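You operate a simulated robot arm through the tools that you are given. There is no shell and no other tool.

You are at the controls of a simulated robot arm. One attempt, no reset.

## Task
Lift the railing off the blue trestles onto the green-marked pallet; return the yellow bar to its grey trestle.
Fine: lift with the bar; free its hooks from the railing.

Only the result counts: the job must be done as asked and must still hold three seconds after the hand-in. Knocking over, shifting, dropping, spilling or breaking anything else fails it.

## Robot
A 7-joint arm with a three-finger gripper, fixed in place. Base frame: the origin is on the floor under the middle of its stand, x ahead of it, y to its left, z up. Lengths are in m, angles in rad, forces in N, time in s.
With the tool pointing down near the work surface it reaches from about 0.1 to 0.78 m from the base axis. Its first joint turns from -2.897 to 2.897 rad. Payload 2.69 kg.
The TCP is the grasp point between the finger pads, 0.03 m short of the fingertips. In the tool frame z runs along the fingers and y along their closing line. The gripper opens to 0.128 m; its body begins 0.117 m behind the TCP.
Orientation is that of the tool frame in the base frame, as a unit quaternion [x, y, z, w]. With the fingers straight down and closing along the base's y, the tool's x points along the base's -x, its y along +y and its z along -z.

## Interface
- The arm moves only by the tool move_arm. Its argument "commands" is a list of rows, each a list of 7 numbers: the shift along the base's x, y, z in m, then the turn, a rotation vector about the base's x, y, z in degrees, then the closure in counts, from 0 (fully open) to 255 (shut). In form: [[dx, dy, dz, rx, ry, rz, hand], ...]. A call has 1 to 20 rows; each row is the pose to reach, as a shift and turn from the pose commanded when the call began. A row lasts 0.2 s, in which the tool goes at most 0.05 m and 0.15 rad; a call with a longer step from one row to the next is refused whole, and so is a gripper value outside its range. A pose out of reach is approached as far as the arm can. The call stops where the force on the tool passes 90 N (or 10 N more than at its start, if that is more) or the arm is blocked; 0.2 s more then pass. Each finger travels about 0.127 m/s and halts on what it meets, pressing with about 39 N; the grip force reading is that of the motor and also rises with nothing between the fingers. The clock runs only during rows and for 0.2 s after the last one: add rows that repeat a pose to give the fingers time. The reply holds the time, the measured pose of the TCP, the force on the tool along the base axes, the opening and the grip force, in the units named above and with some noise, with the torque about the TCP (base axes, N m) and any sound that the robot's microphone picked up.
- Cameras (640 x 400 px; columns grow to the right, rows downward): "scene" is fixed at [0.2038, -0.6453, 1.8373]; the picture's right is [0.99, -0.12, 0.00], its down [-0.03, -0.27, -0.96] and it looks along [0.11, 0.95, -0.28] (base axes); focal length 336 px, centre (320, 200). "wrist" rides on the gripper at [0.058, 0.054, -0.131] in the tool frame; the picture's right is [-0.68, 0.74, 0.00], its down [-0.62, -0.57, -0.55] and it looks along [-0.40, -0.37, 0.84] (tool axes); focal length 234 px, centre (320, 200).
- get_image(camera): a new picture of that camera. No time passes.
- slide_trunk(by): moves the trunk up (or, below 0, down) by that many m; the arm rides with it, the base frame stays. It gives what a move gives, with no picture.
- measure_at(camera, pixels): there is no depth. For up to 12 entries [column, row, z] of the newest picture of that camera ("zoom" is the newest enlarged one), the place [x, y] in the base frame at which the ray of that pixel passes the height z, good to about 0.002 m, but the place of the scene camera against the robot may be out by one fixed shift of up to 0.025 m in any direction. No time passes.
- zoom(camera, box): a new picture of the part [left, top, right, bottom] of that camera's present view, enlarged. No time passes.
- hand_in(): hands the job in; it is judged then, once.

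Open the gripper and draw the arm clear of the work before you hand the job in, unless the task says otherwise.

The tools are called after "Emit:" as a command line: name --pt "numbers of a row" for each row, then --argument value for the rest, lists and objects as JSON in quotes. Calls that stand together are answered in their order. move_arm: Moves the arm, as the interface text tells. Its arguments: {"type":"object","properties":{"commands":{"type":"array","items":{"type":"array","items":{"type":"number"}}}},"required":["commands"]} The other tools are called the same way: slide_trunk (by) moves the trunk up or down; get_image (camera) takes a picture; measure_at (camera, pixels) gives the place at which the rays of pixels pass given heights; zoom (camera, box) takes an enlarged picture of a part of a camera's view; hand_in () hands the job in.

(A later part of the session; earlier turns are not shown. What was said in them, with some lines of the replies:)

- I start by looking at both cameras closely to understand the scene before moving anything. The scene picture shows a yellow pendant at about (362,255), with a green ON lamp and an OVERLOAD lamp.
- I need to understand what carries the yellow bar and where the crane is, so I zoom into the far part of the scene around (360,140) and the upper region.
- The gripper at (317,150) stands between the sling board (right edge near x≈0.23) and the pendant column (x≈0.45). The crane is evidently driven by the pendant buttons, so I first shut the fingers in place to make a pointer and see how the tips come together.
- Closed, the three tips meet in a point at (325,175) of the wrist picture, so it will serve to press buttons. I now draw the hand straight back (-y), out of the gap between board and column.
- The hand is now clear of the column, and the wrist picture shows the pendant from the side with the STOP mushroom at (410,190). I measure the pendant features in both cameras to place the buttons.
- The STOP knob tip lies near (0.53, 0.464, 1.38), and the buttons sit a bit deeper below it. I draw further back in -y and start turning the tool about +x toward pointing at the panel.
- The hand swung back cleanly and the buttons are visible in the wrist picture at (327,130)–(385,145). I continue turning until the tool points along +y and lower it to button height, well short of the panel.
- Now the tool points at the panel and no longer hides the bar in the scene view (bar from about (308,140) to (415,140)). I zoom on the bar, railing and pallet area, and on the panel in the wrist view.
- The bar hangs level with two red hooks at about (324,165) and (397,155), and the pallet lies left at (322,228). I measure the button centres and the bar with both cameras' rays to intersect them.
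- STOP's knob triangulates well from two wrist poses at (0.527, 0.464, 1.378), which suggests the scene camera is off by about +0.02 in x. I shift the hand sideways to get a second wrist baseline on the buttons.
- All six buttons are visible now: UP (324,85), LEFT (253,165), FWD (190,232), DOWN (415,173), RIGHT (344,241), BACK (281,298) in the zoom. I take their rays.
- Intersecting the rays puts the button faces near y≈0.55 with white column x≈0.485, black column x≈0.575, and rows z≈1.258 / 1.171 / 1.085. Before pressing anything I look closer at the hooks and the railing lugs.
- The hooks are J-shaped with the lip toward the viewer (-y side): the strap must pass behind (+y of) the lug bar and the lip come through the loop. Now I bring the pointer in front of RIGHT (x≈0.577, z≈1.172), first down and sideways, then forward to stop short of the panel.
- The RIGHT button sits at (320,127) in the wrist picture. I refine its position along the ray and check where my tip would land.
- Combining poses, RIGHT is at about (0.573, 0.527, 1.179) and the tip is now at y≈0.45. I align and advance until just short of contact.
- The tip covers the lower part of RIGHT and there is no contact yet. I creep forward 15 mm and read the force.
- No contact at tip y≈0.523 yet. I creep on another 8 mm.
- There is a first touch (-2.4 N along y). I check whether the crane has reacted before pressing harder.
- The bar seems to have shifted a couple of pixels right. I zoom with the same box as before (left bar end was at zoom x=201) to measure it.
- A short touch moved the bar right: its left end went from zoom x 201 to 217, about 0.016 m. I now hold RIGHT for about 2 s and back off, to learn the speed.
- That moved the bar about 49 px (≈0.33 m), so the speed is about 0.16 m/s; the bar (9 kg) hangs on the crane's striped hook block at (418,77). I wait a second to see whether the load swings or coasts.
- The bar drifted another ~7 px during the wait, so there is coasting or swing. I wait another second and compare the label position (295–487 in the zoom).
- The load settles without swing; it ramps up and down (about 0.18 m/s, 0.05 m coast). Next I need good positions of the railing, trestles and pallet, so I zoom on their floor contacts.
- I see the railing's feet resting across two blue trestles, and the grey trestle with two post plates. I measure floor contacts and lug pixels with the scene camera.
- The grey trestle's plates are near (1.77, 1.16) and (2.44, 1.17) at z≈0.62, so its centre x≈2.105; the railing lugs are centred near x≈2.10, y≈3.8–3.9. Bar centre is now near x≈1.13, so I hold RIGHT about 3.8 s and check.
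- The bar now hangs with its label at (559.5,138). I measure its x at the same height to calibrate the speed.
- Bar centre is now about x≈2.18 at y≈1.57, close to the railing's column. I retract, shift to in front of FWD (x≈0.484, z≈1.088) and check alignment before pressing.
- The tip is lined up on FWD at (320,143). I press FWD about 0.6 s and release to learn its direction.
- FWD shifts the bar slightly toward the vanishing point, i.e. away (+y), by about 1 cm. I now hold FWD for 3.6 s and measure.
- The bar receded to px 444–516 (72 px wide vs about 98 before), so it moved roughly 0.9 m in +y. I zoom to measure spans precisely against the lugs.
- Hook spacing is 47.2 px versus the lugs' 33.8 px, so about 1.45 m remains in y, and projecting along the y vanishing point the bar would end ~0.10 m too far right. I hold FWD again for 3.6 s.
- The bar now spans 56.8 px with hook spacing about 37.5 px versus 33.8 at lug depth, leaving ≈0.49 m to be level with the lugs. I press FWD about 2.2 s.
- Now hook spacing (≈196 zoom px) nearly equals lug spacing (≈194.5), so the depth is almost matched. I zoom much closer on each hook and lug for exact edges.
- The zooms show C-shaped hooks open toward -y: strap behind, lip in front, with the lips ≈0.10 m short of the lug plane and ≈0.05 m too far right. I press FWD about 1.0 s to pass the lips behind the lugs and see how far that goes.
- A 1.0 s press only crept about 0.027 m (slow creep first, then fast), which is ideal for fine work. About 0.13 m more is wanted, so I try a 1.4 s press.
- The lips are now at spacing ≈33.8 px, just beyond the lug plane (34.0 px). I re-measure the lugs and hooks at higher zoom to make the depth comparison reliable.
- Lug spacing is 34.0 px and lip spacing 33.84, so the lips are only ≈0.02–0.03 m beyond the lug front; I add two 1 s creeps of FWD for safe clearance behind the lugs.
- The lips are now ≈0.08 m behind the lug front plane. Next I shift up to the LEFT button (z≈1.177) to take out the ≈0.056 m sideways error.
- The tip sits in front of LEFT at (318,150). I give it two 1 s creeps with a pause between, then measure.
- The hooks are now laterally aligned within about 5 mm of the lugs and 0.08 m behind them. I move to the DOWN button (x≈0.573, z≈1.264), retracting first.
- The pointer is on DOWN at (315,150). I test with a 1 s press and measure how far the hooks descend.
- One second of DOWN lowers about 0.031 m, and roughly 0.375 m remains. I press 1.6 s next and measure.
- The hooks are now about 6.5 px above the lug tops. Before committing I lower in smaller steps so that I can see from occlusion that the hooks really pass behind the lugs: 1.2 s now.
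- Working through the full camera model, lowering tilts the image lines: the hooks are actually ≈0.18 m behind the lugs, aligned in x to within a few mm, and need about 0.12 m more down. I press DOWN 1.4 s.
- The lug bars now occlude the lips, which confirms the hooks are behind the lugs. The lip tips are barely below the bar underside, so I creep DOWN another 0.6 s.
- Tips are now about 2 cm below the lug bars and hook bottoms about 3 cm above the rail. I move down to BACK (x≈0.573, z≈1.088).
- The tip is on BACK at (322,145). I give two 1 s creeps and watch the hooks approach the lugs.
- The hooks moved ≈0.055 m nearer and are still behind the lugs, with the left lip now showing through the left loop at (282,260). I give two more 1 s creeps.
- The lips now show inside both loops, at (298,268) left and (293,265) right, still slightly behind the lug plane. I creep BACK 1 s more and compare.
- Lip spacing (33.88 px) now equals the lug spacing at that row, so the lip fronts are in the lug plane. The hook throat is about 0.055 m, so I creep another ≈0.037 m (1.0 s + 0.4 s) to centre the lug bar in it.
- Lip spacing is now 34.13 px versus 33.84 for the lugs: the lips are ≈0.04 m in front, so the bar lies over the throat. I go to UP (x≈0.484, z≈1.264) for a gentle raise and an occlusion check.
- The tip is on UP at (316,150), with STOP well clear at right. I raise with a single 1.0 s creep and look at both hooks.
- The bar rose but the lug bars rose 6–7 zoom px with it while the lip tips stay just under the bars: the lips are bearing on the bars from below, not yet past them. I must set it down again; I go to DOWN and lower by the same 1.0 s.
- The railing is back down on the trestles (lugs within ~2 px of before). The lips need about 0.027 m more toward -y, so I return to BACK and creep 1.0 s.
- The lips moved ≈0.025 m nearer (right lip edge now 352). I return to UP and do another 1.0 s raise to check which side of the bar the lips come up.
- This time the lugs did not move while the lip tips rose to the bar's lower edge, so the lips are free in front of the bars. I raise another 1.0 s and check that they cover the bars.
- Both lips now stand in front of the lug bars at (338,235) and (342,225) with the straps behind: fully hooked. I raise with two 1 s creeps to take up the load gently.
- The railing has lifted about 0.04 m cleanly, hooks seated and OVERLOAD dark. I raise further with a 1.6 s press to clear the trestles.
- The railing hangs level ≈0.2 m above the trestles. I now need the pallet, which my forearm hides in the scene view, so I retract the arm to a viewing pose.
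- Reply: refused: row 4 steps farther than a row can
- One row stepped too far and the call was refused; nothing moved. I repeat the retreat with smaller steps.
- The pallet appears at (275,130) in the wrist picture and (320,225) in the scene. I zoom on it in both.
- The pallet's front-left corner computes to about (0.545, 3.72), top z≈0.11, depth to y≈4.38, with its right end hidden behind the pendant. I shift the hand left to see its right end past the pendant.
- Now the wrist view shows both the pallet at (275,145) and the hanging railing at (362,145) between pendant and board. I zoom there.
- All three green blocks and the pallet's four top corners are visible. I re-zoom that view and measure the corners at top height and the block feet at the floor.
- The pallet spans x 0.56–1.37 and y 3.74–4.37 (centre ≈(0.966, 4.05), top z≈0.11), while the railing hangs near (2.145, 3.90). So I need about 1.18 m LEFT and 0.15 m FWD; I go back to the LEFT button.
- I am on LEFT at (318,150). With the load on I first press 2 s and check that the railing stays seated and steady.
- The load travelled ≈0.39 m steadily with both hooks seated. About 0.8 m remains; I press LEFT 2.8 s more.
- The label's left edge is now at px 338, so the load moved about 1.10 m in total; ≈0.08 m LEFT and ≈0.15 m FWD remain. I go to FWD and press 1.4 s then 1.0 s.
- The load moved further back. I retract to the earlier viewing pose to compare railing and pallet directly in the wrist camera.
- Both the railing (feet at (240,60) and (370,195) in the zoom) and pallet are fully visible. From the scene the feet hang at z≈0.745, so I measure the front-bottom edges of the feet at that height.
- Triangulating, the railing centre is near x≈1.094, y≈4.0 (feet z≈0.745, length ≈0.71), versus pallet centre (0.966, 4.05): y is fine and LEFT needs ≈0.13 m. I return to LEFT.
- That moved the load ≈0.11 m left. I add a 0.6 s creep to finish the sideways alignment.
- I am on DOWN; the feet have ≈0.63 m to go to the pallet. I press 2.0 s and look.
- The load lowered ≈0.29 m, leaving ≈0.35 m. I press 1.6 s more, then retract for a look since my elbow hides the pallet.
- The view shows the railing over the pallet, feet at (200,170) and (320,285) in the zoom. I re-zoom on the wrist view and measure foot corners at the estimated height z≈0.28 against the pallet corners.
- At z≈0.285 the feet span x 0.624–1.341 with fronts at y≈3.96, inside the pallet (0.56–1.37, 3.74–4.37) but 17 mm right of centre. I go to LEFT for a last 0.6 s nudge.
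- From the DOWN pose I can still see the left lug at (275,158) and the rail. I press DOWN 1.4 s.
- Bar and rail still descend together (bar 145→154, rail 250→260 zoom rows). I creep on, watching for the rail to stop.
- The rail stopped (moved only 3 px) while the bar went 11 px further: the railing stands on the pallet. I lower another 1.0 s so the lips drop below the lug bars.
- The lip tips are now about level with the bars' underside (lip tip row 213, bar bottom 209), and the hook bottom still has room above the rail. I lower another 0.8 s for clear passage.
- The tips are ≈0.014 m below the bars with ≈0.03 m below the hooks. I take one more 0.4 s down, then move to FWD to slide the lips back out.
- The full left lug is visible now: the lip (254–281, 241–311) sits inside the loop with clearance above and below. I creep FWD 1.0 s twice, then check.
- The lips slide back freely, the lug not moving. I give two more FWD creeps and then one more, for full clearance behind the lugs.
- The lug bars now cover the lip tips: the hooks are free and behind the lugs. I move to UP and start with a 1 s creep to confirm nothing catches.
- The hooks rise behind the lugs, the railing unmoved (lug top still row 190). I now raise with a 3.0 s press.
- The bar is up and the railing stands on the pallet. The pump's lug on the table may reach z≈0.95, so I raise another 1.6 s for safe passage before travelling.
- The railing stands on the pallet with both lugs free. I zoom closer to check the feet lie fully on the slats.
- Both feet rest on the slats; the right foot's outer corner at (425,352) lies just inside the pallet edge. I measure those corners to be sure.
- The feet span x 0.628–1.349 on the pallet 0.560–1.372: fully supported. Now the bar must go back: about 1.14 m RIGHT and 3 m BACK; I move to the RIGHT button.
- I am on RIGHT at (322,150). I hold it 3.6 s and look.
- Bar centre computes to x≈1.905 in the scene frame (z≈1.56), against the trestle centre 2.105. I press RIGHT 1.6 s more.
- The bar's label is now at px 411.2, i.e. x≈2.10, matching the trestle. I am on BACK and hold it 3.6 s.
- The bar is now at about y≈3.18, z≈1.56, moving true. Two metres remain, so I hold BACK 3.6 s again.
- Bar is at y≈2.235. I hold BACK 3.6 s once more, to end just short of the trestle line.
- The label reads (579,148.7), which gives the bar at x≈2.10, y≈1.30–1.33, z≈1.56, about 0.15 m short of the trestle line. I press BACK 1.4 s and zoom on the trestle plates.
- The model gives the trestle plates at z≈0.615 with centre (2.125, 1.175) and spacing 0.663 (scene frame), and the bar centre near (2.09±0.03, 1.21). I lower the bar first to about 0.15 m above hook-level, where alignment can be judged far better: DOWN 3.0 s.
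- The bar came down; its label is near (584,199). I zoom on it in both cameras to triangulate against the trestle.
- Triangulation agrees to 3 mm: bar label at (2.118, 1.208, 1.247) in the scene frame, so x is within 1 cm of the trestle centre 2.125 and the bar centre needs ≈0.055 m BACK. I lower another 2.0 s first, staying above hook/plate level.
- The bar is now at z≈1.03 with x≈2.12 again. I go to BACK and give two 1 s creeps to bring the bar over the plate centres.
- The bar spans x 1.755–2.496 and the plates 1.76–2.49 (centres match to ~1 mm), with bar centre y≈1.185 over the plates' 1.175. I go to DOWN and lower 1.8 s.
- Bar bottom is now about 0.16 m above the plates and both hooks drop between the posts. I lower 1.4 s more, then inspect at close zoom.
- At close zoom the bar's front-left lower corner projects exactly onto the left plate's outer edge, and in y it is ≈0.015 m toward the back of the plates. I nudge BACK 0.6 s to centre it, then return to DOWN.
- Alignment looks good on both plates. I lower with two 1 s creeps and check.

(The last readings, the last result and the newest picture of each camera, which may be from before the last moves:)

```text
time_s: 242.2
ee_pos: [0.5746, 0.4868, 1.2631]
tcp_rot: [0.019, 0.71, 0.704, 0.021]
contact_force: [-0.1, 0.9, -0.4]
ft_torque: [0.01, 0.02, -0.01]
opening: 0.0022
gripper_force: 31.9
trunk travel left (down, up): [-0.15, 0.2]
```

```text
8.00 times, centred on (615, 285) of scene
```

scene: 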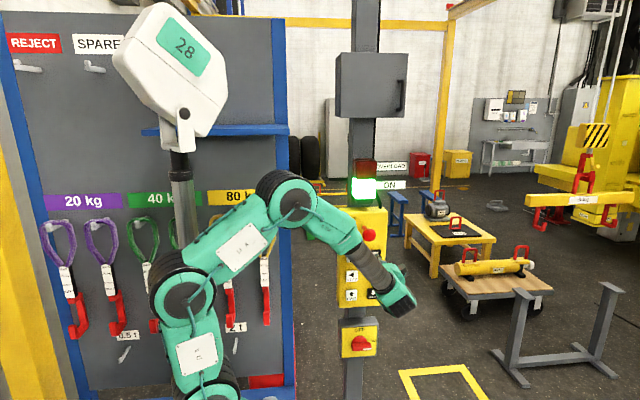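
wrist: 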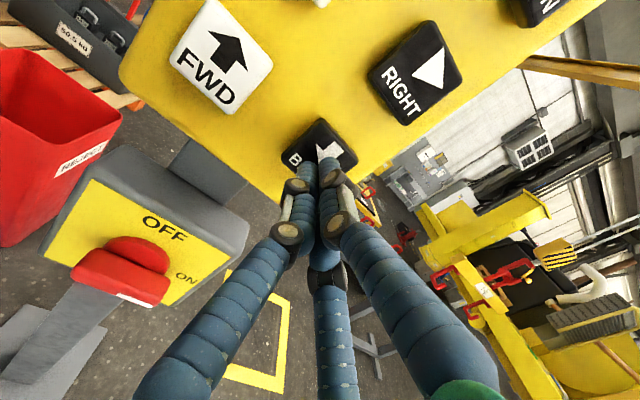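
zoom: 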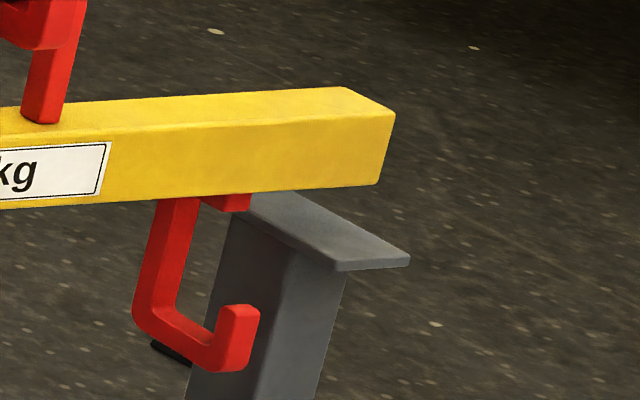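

It descends straight, about 0.04 m left. I creep another 1.0 s.

Emit:
move_arm --pt "0 0.02 0 0 0 0 255" --pt "0 0.02 0 0 0 0 255" --pt "0 0.02 0 0 0 0 255" --pt "0 0.02 0 0 0 0 255" --pt "0 0.02 0 0 0 0 255" --pt "0 0 0 0 0 0 255" --pt "0 0 0 0 0 0 255" --pt "0 0 0 0 0 0 255" --pt "0 0 0 0 0 0 255"

Emit:
zoom --camera "scene" --box '[505, 265, 555, 315]'

Emit:
zoom --camera "scene" --box '[590, 260, 640, 310]'

```text
time_s: 244.2
ee_pos: [0.5754, 0.4877, 1.2633]
tcp_rot: [0.019, 0.71, 0.704, 0.02]
contact_force: [-0.3, -0.1, 0.5]
ft_torque: [-0.01, -0.01, 0.0]
opening: 0.0021
gripper_force: 31.8
trunk travel left (down, up): [-0.15, 0.2]
```

```text
8.00 times, centred on (530, 290) of scene
```

zoom: 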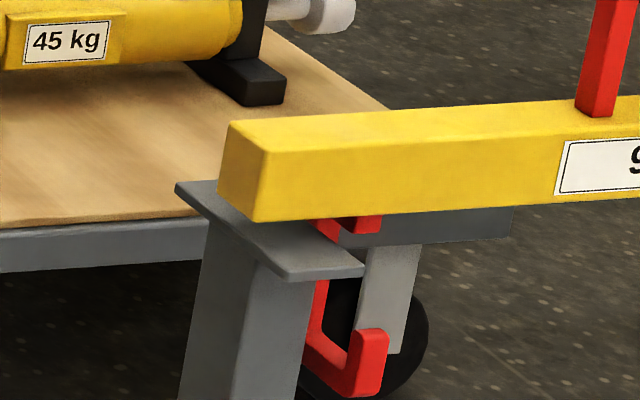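

```text
8.00 times, centred on (615, 285) of scene
```

zoom: 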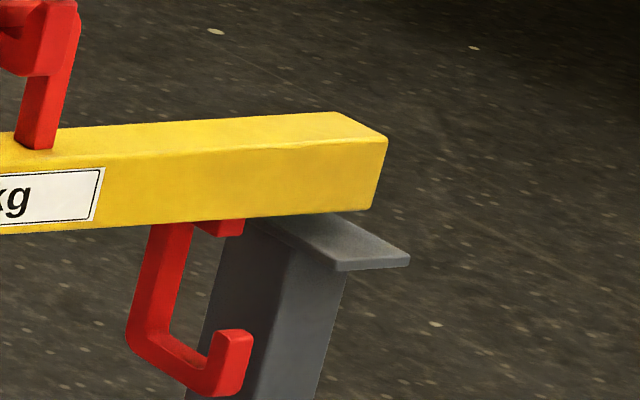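

About 0.02 m remains before the bar touches the plates. I creep 1.0 s more, which should set it down.

Emit:
move_arm --pt "0 0.02 0 0 0 0 255" --pt "0 0.02 0 0 0 0 255" --pt "0 0.02 0 0 0 0 255" --pt "0 0.02 0 0 0 0 255" --pt "0 0 0 0 0 0 255" --pt "0 0 0 0 0 0 255" --pt "0 0 0 0 0 0 255" --pt "0 0 0 0 0 0 255"

Emit:
zoom --camera "scene" --box '[505, 265, 555, 315]'

Emit:
zoom --camera "scene" --box '[590, 260, 640, 310]'

Emit:
zoom --camera "scene" --box '[550, 220, 610, 300]'

```text
time_s: 246.0
ee_pos: [0.5744, 0.4865, 1.262]
tcp_rot: [0.019, 0.71, 0.704, 0.021]
contact_force: [-1.3, 1.1, -0.2]
ft_torque: [0.0, -0.01, -0.01]
opening: 0.002
gripper_force: 31.8
trunk travel left (down, up): [-0.15, 0.2]
```

```text
8.00 times, centred on (530, 290) of scene
```

zoom: 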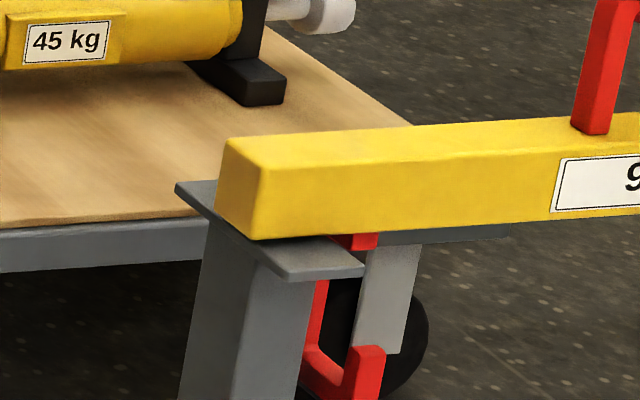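

```text
8.00 times, centred on (615, 285) of scene
```

zoom: 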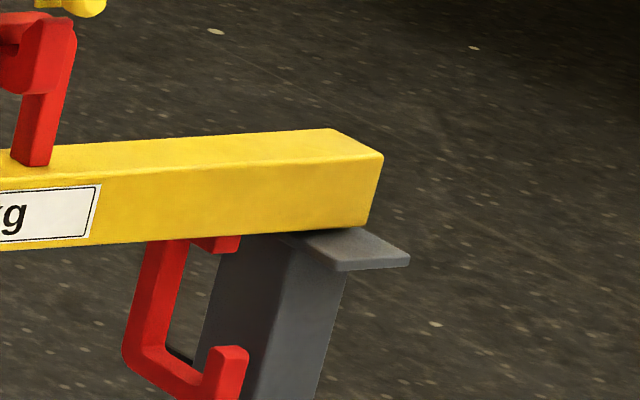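

```text
5.00 times, centred on (580, 260) of scene
```

zoom: 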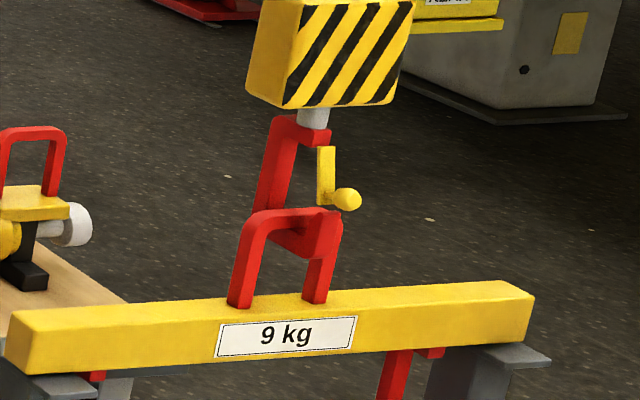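

The bar is nearly down (front corner at (247,240), contact expected near row 245). I creep 0.6 s more and compare.

Emit:
move_arm --pt "0 0.02 0 0 0 0 255" --pt "0 0.02 0 0 0 0 255" --pt "0 0.02 0 0 0 0 255" --pt "0 0 0 0 0 0 255" --pt "0 0 0 0 0 0 255" --pt "0 0 0 0 0 0 255"

Emit:
zoom --camera "scene" --box '[505, 265, 555, 315]'

Emit:
zoom --camera "scene" --box '[590, 260, 640, 310]'

Emit:
zoom --camera "scene" --box '[550, 220, 610, 300]'

```text
time_s: 247.4
ee_pos: [0.5744, 0.4855, 1.2607]
tcp_rot: [0.019, 0.711, 0.703, 0.021]
contact_force: [-0.4, -1.1, 0.6]
ft_torque: [0.0, 0.0, -0.03]
opening: 0.0022
gripper_force: 31.3
trunk travel left (down, up): [-0.15, 0.2]
```

```text
8.00 times, centred on (530, 290) of scene
```

zoom: 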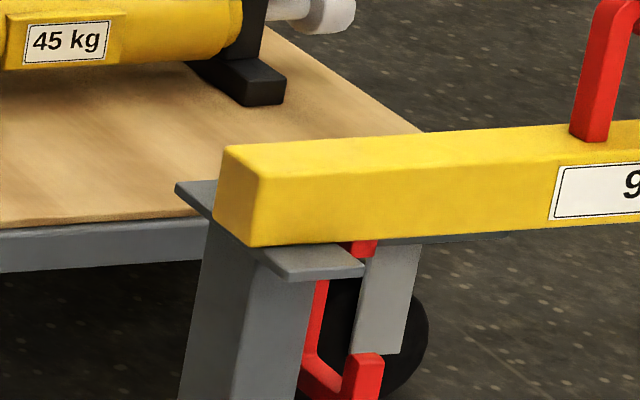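

```text
8.00 times, centred on (615, 285) of scene
```

zoom: 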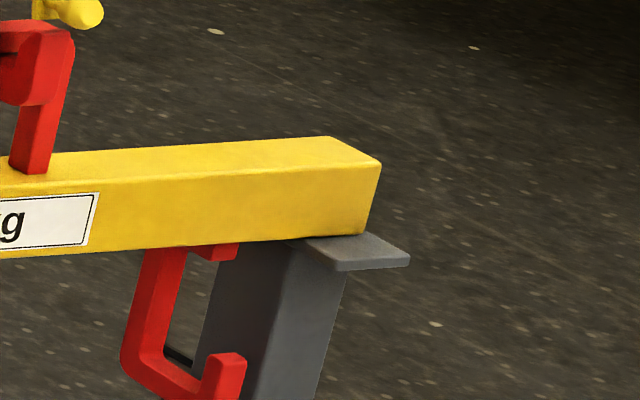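

```text
5.00 times, centred on (580, 260) of scene
```

zoom: 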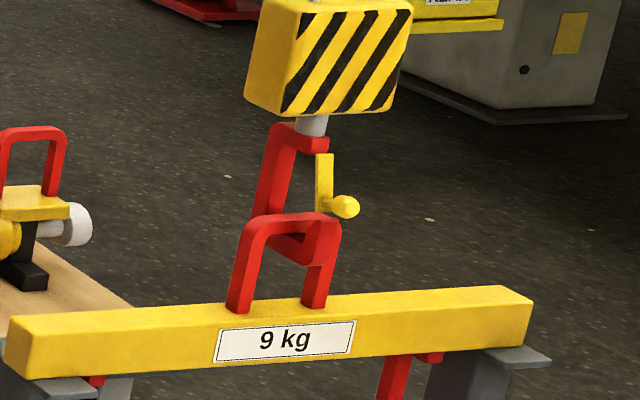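

The block moved slightly more than the bar, so the bar has just touched down. I lower another 0.8 s to put its full weight on the trestle with the crane hook slack.

Emit:
move_arm --pt "0 0.02 0 0 0 0 255" --pt "0 0.02 0 0 0 0 255" --pt "0 0.02 0 0 0 0 255" --pt "0 0.02 0 0 0 0 255" --pt "0 0 0 0 0 0 255" --pt "0 0 0 0 0 0 255" --pt "0 0 0 0 0 0 255"

Emit:
zoom --camera "scene" --box '[505, 265, 555, 315]'

Emit:
zoom --camera "scene" --box '[590, 260, 640, 310]'

Emit:
zoom --camera "scene" --box '[550, 220, 610, 300]'

```text
time_s: 249.0
ee_pos: [0.5746, 0.4862, 1.2619]
tcp_rot: [0.019, 0.71, 0.704, 0.021]
contact_force: [-0.4, 0.8, 0.4]
ft_torque: [-0.01, -0.02, -0.02]
opening: 0.0019
gripper_force: 31.1
trunk travel left (down, up): [-0.15, 0.2]
```

```text
8.00 times, centred on (530, 290) of scene
```

zoom: 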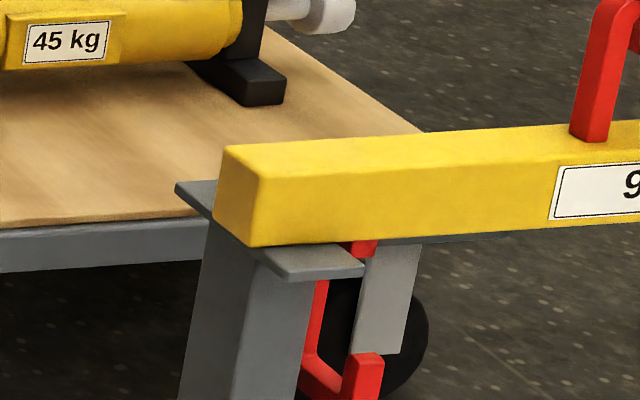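

```text
8.00 times, centred on (615, 285) of scene
```

zoom: 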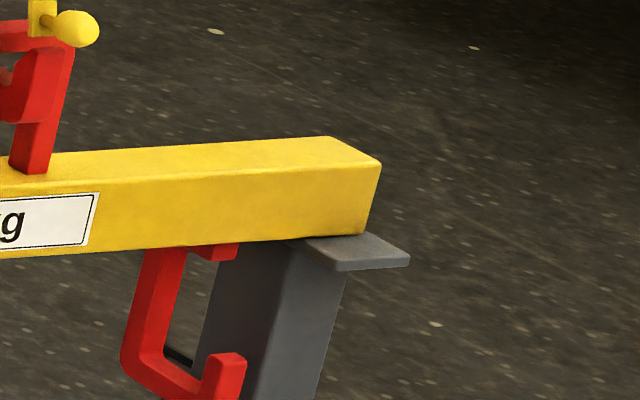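

```text
5.00 times, centred on (580, 260) of scene
```

zoom: 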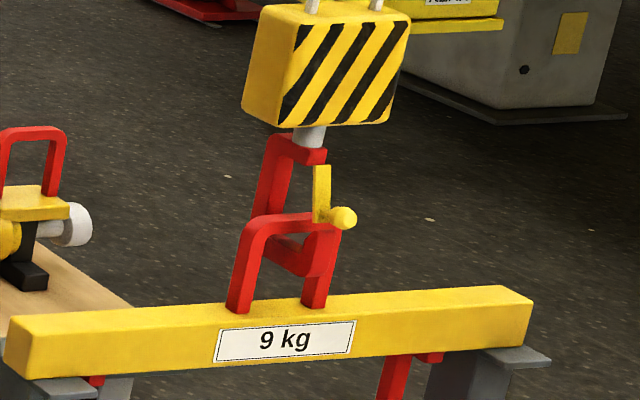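

The bar stayed exactly in place while the crane hook went slack, so its weight now rests on both trestle plates. I retract the arm well clear of the pendant and open the gripper.

Emit:
move_arm --pt "0 -0.03 0 0 0 0 255" --pt "-0.005 -0.07 0 0 0 0 255" --pt "-0.02 -0.11 0.01 0 0 0 255" --pt "-0.04 -0.15 0.02 0 0 0 255" --pt "-0.06 -0.19 0.03 0 0 0 255" --pt "-0.08 -0.23 0.05 0 0 0 255" --pt "-0.1 -0.26 0.08 0 0 0 255" --pt "-0.12 -0.28 0.11 0 0 0 255" --pt "-0.14 -0.29 0.14 0 0 0 200" --pt "-0.14 -0.29 0.14 0 0 0 120" --pt "-0.14 -0.29 0.14 0 0 0 40" --pt "-0.14 -0.29 0.14 0 0 0 0" --pt "-0.14 -0.29 0.14 0 0 0 0" --pt "-0.14 -0.29 0.14 0 0 0 0" --pt "-0.14 -0.29 0.14 0 0 0 0" --pt "-0.14 -0.29 0.14 0 0 0 0"

Emit:
get_image --camera "scene"

Emit:
get_image --camera "wrist"

```text
time_s: 252.4
ee_pos: [0.4334, 0.1978, 1.4031]
tcp_rot: [0.02, 0.71, 0.704, 0.021]
contact_force: [-0.5, 0.2, -0.1]
ft_torque: [0.01, -0.03, 0.0]
opening: 0.1281
gripper_force: 0.0
trunk travel left (down, up): [-0.15, 0.2]
```

```text
taken
```

scene: 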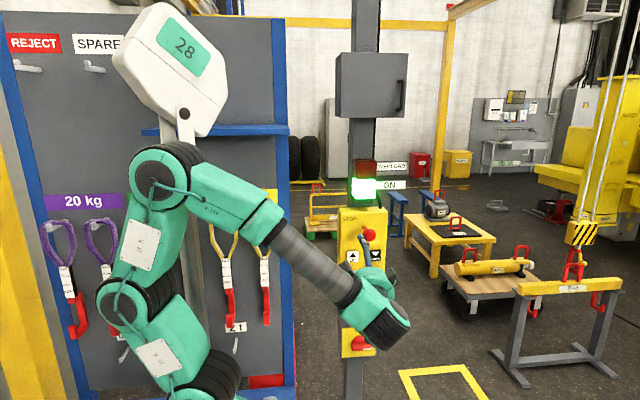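

```text
taken
```

wrist: 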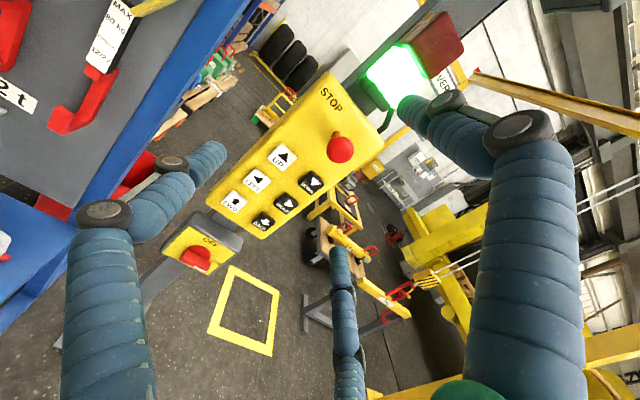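

The arm is clear and open; the bar lies on the trestle at (568,286). I make final close checks of the bar, the railing and the blue trestles.

Emit:
zoom --camera "scene" --box '[480, 210, 640, 400]'

Emit:
zoom --camera "scene" --box '[290, 160, 350, 250]'

Emit:
zoom --camera "wrist" --box '[240, 70, 310, 140]'

Emit:
zoom --camera "wrist" --box '[290, 180, 430, 340]'

Emit:
zoom --camera "scene" --box '[340, 140, 560, 320]'

```text
2.11 times, centred on (560, 305) of scene
```

zoom: 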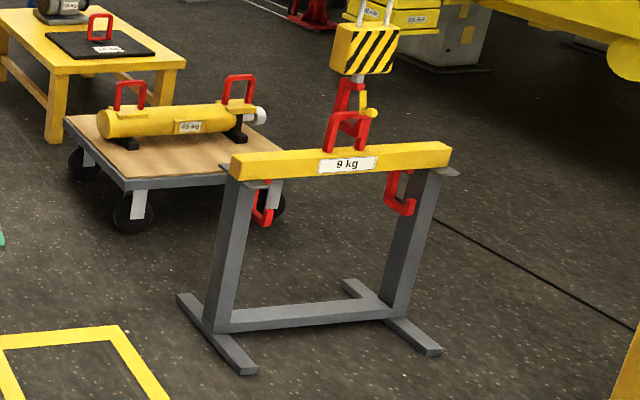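

```text
4.44 times, centred on (320, 205) of scene
```

zoom: 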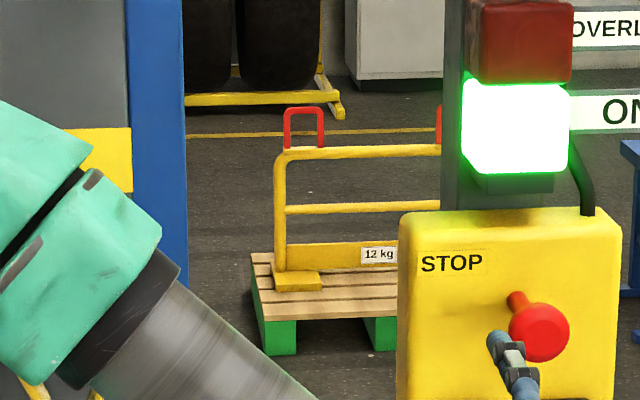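

```text
5.71 times, centred on (275, 105) of wrist
```

zoom: 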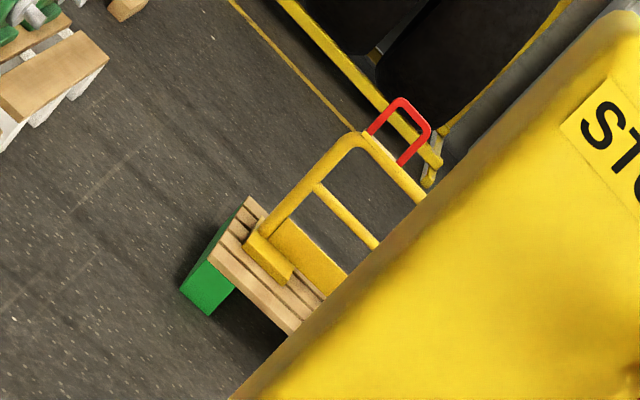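

```text
2.50 times, centred on (360, 260) of wrist
```

zoom: 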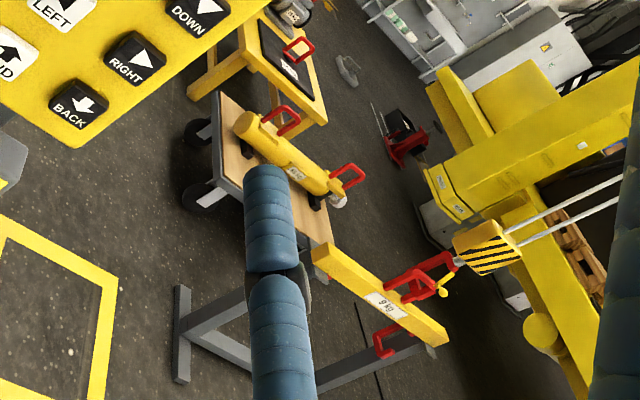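

```text
2.22 times, centred on (450, 230) of scene
```

zoom: 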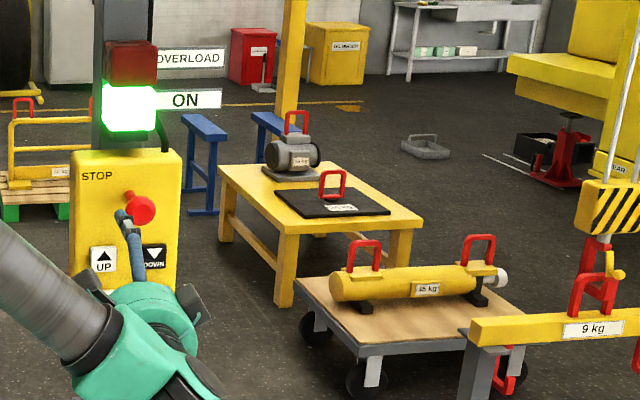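

Everything is in its place: the bar lies level on both grey plates with slack on the hook, the railing stands free on the green pallet, the blue trestles and other loads are untouched, and the arm is clear with the gripper open. I hand the job in.

Emit:
hand_in

```text
The job is handed in.
```

The railing is standing on the green-marked pallet, and the yellow bar is back on its grey trestle. I handed the job in but have no verdict back yet.

- **Railing:** Both feet sit fully on the pallet slats, about 2 cm inside the right edge and 7 cm inside the left. The bar's hooks are free of it. On the first attempt at hooking, the lips lifted the railing a few millimetres off the blue trestles. I set it down and re-seated the hooks properly before the real lift.
- **Bar:** It rests level on both trestle plates. Its eye is still on the crane hook, which I left slack. The hook has a safety latch and the trestle is out of the arm's reach, so I could not take it off.
- **Everything else:** In the last pictures, the table, pump, cart and blue trestles were where they started. The arm is pulled back from the pendant with the gripper open.
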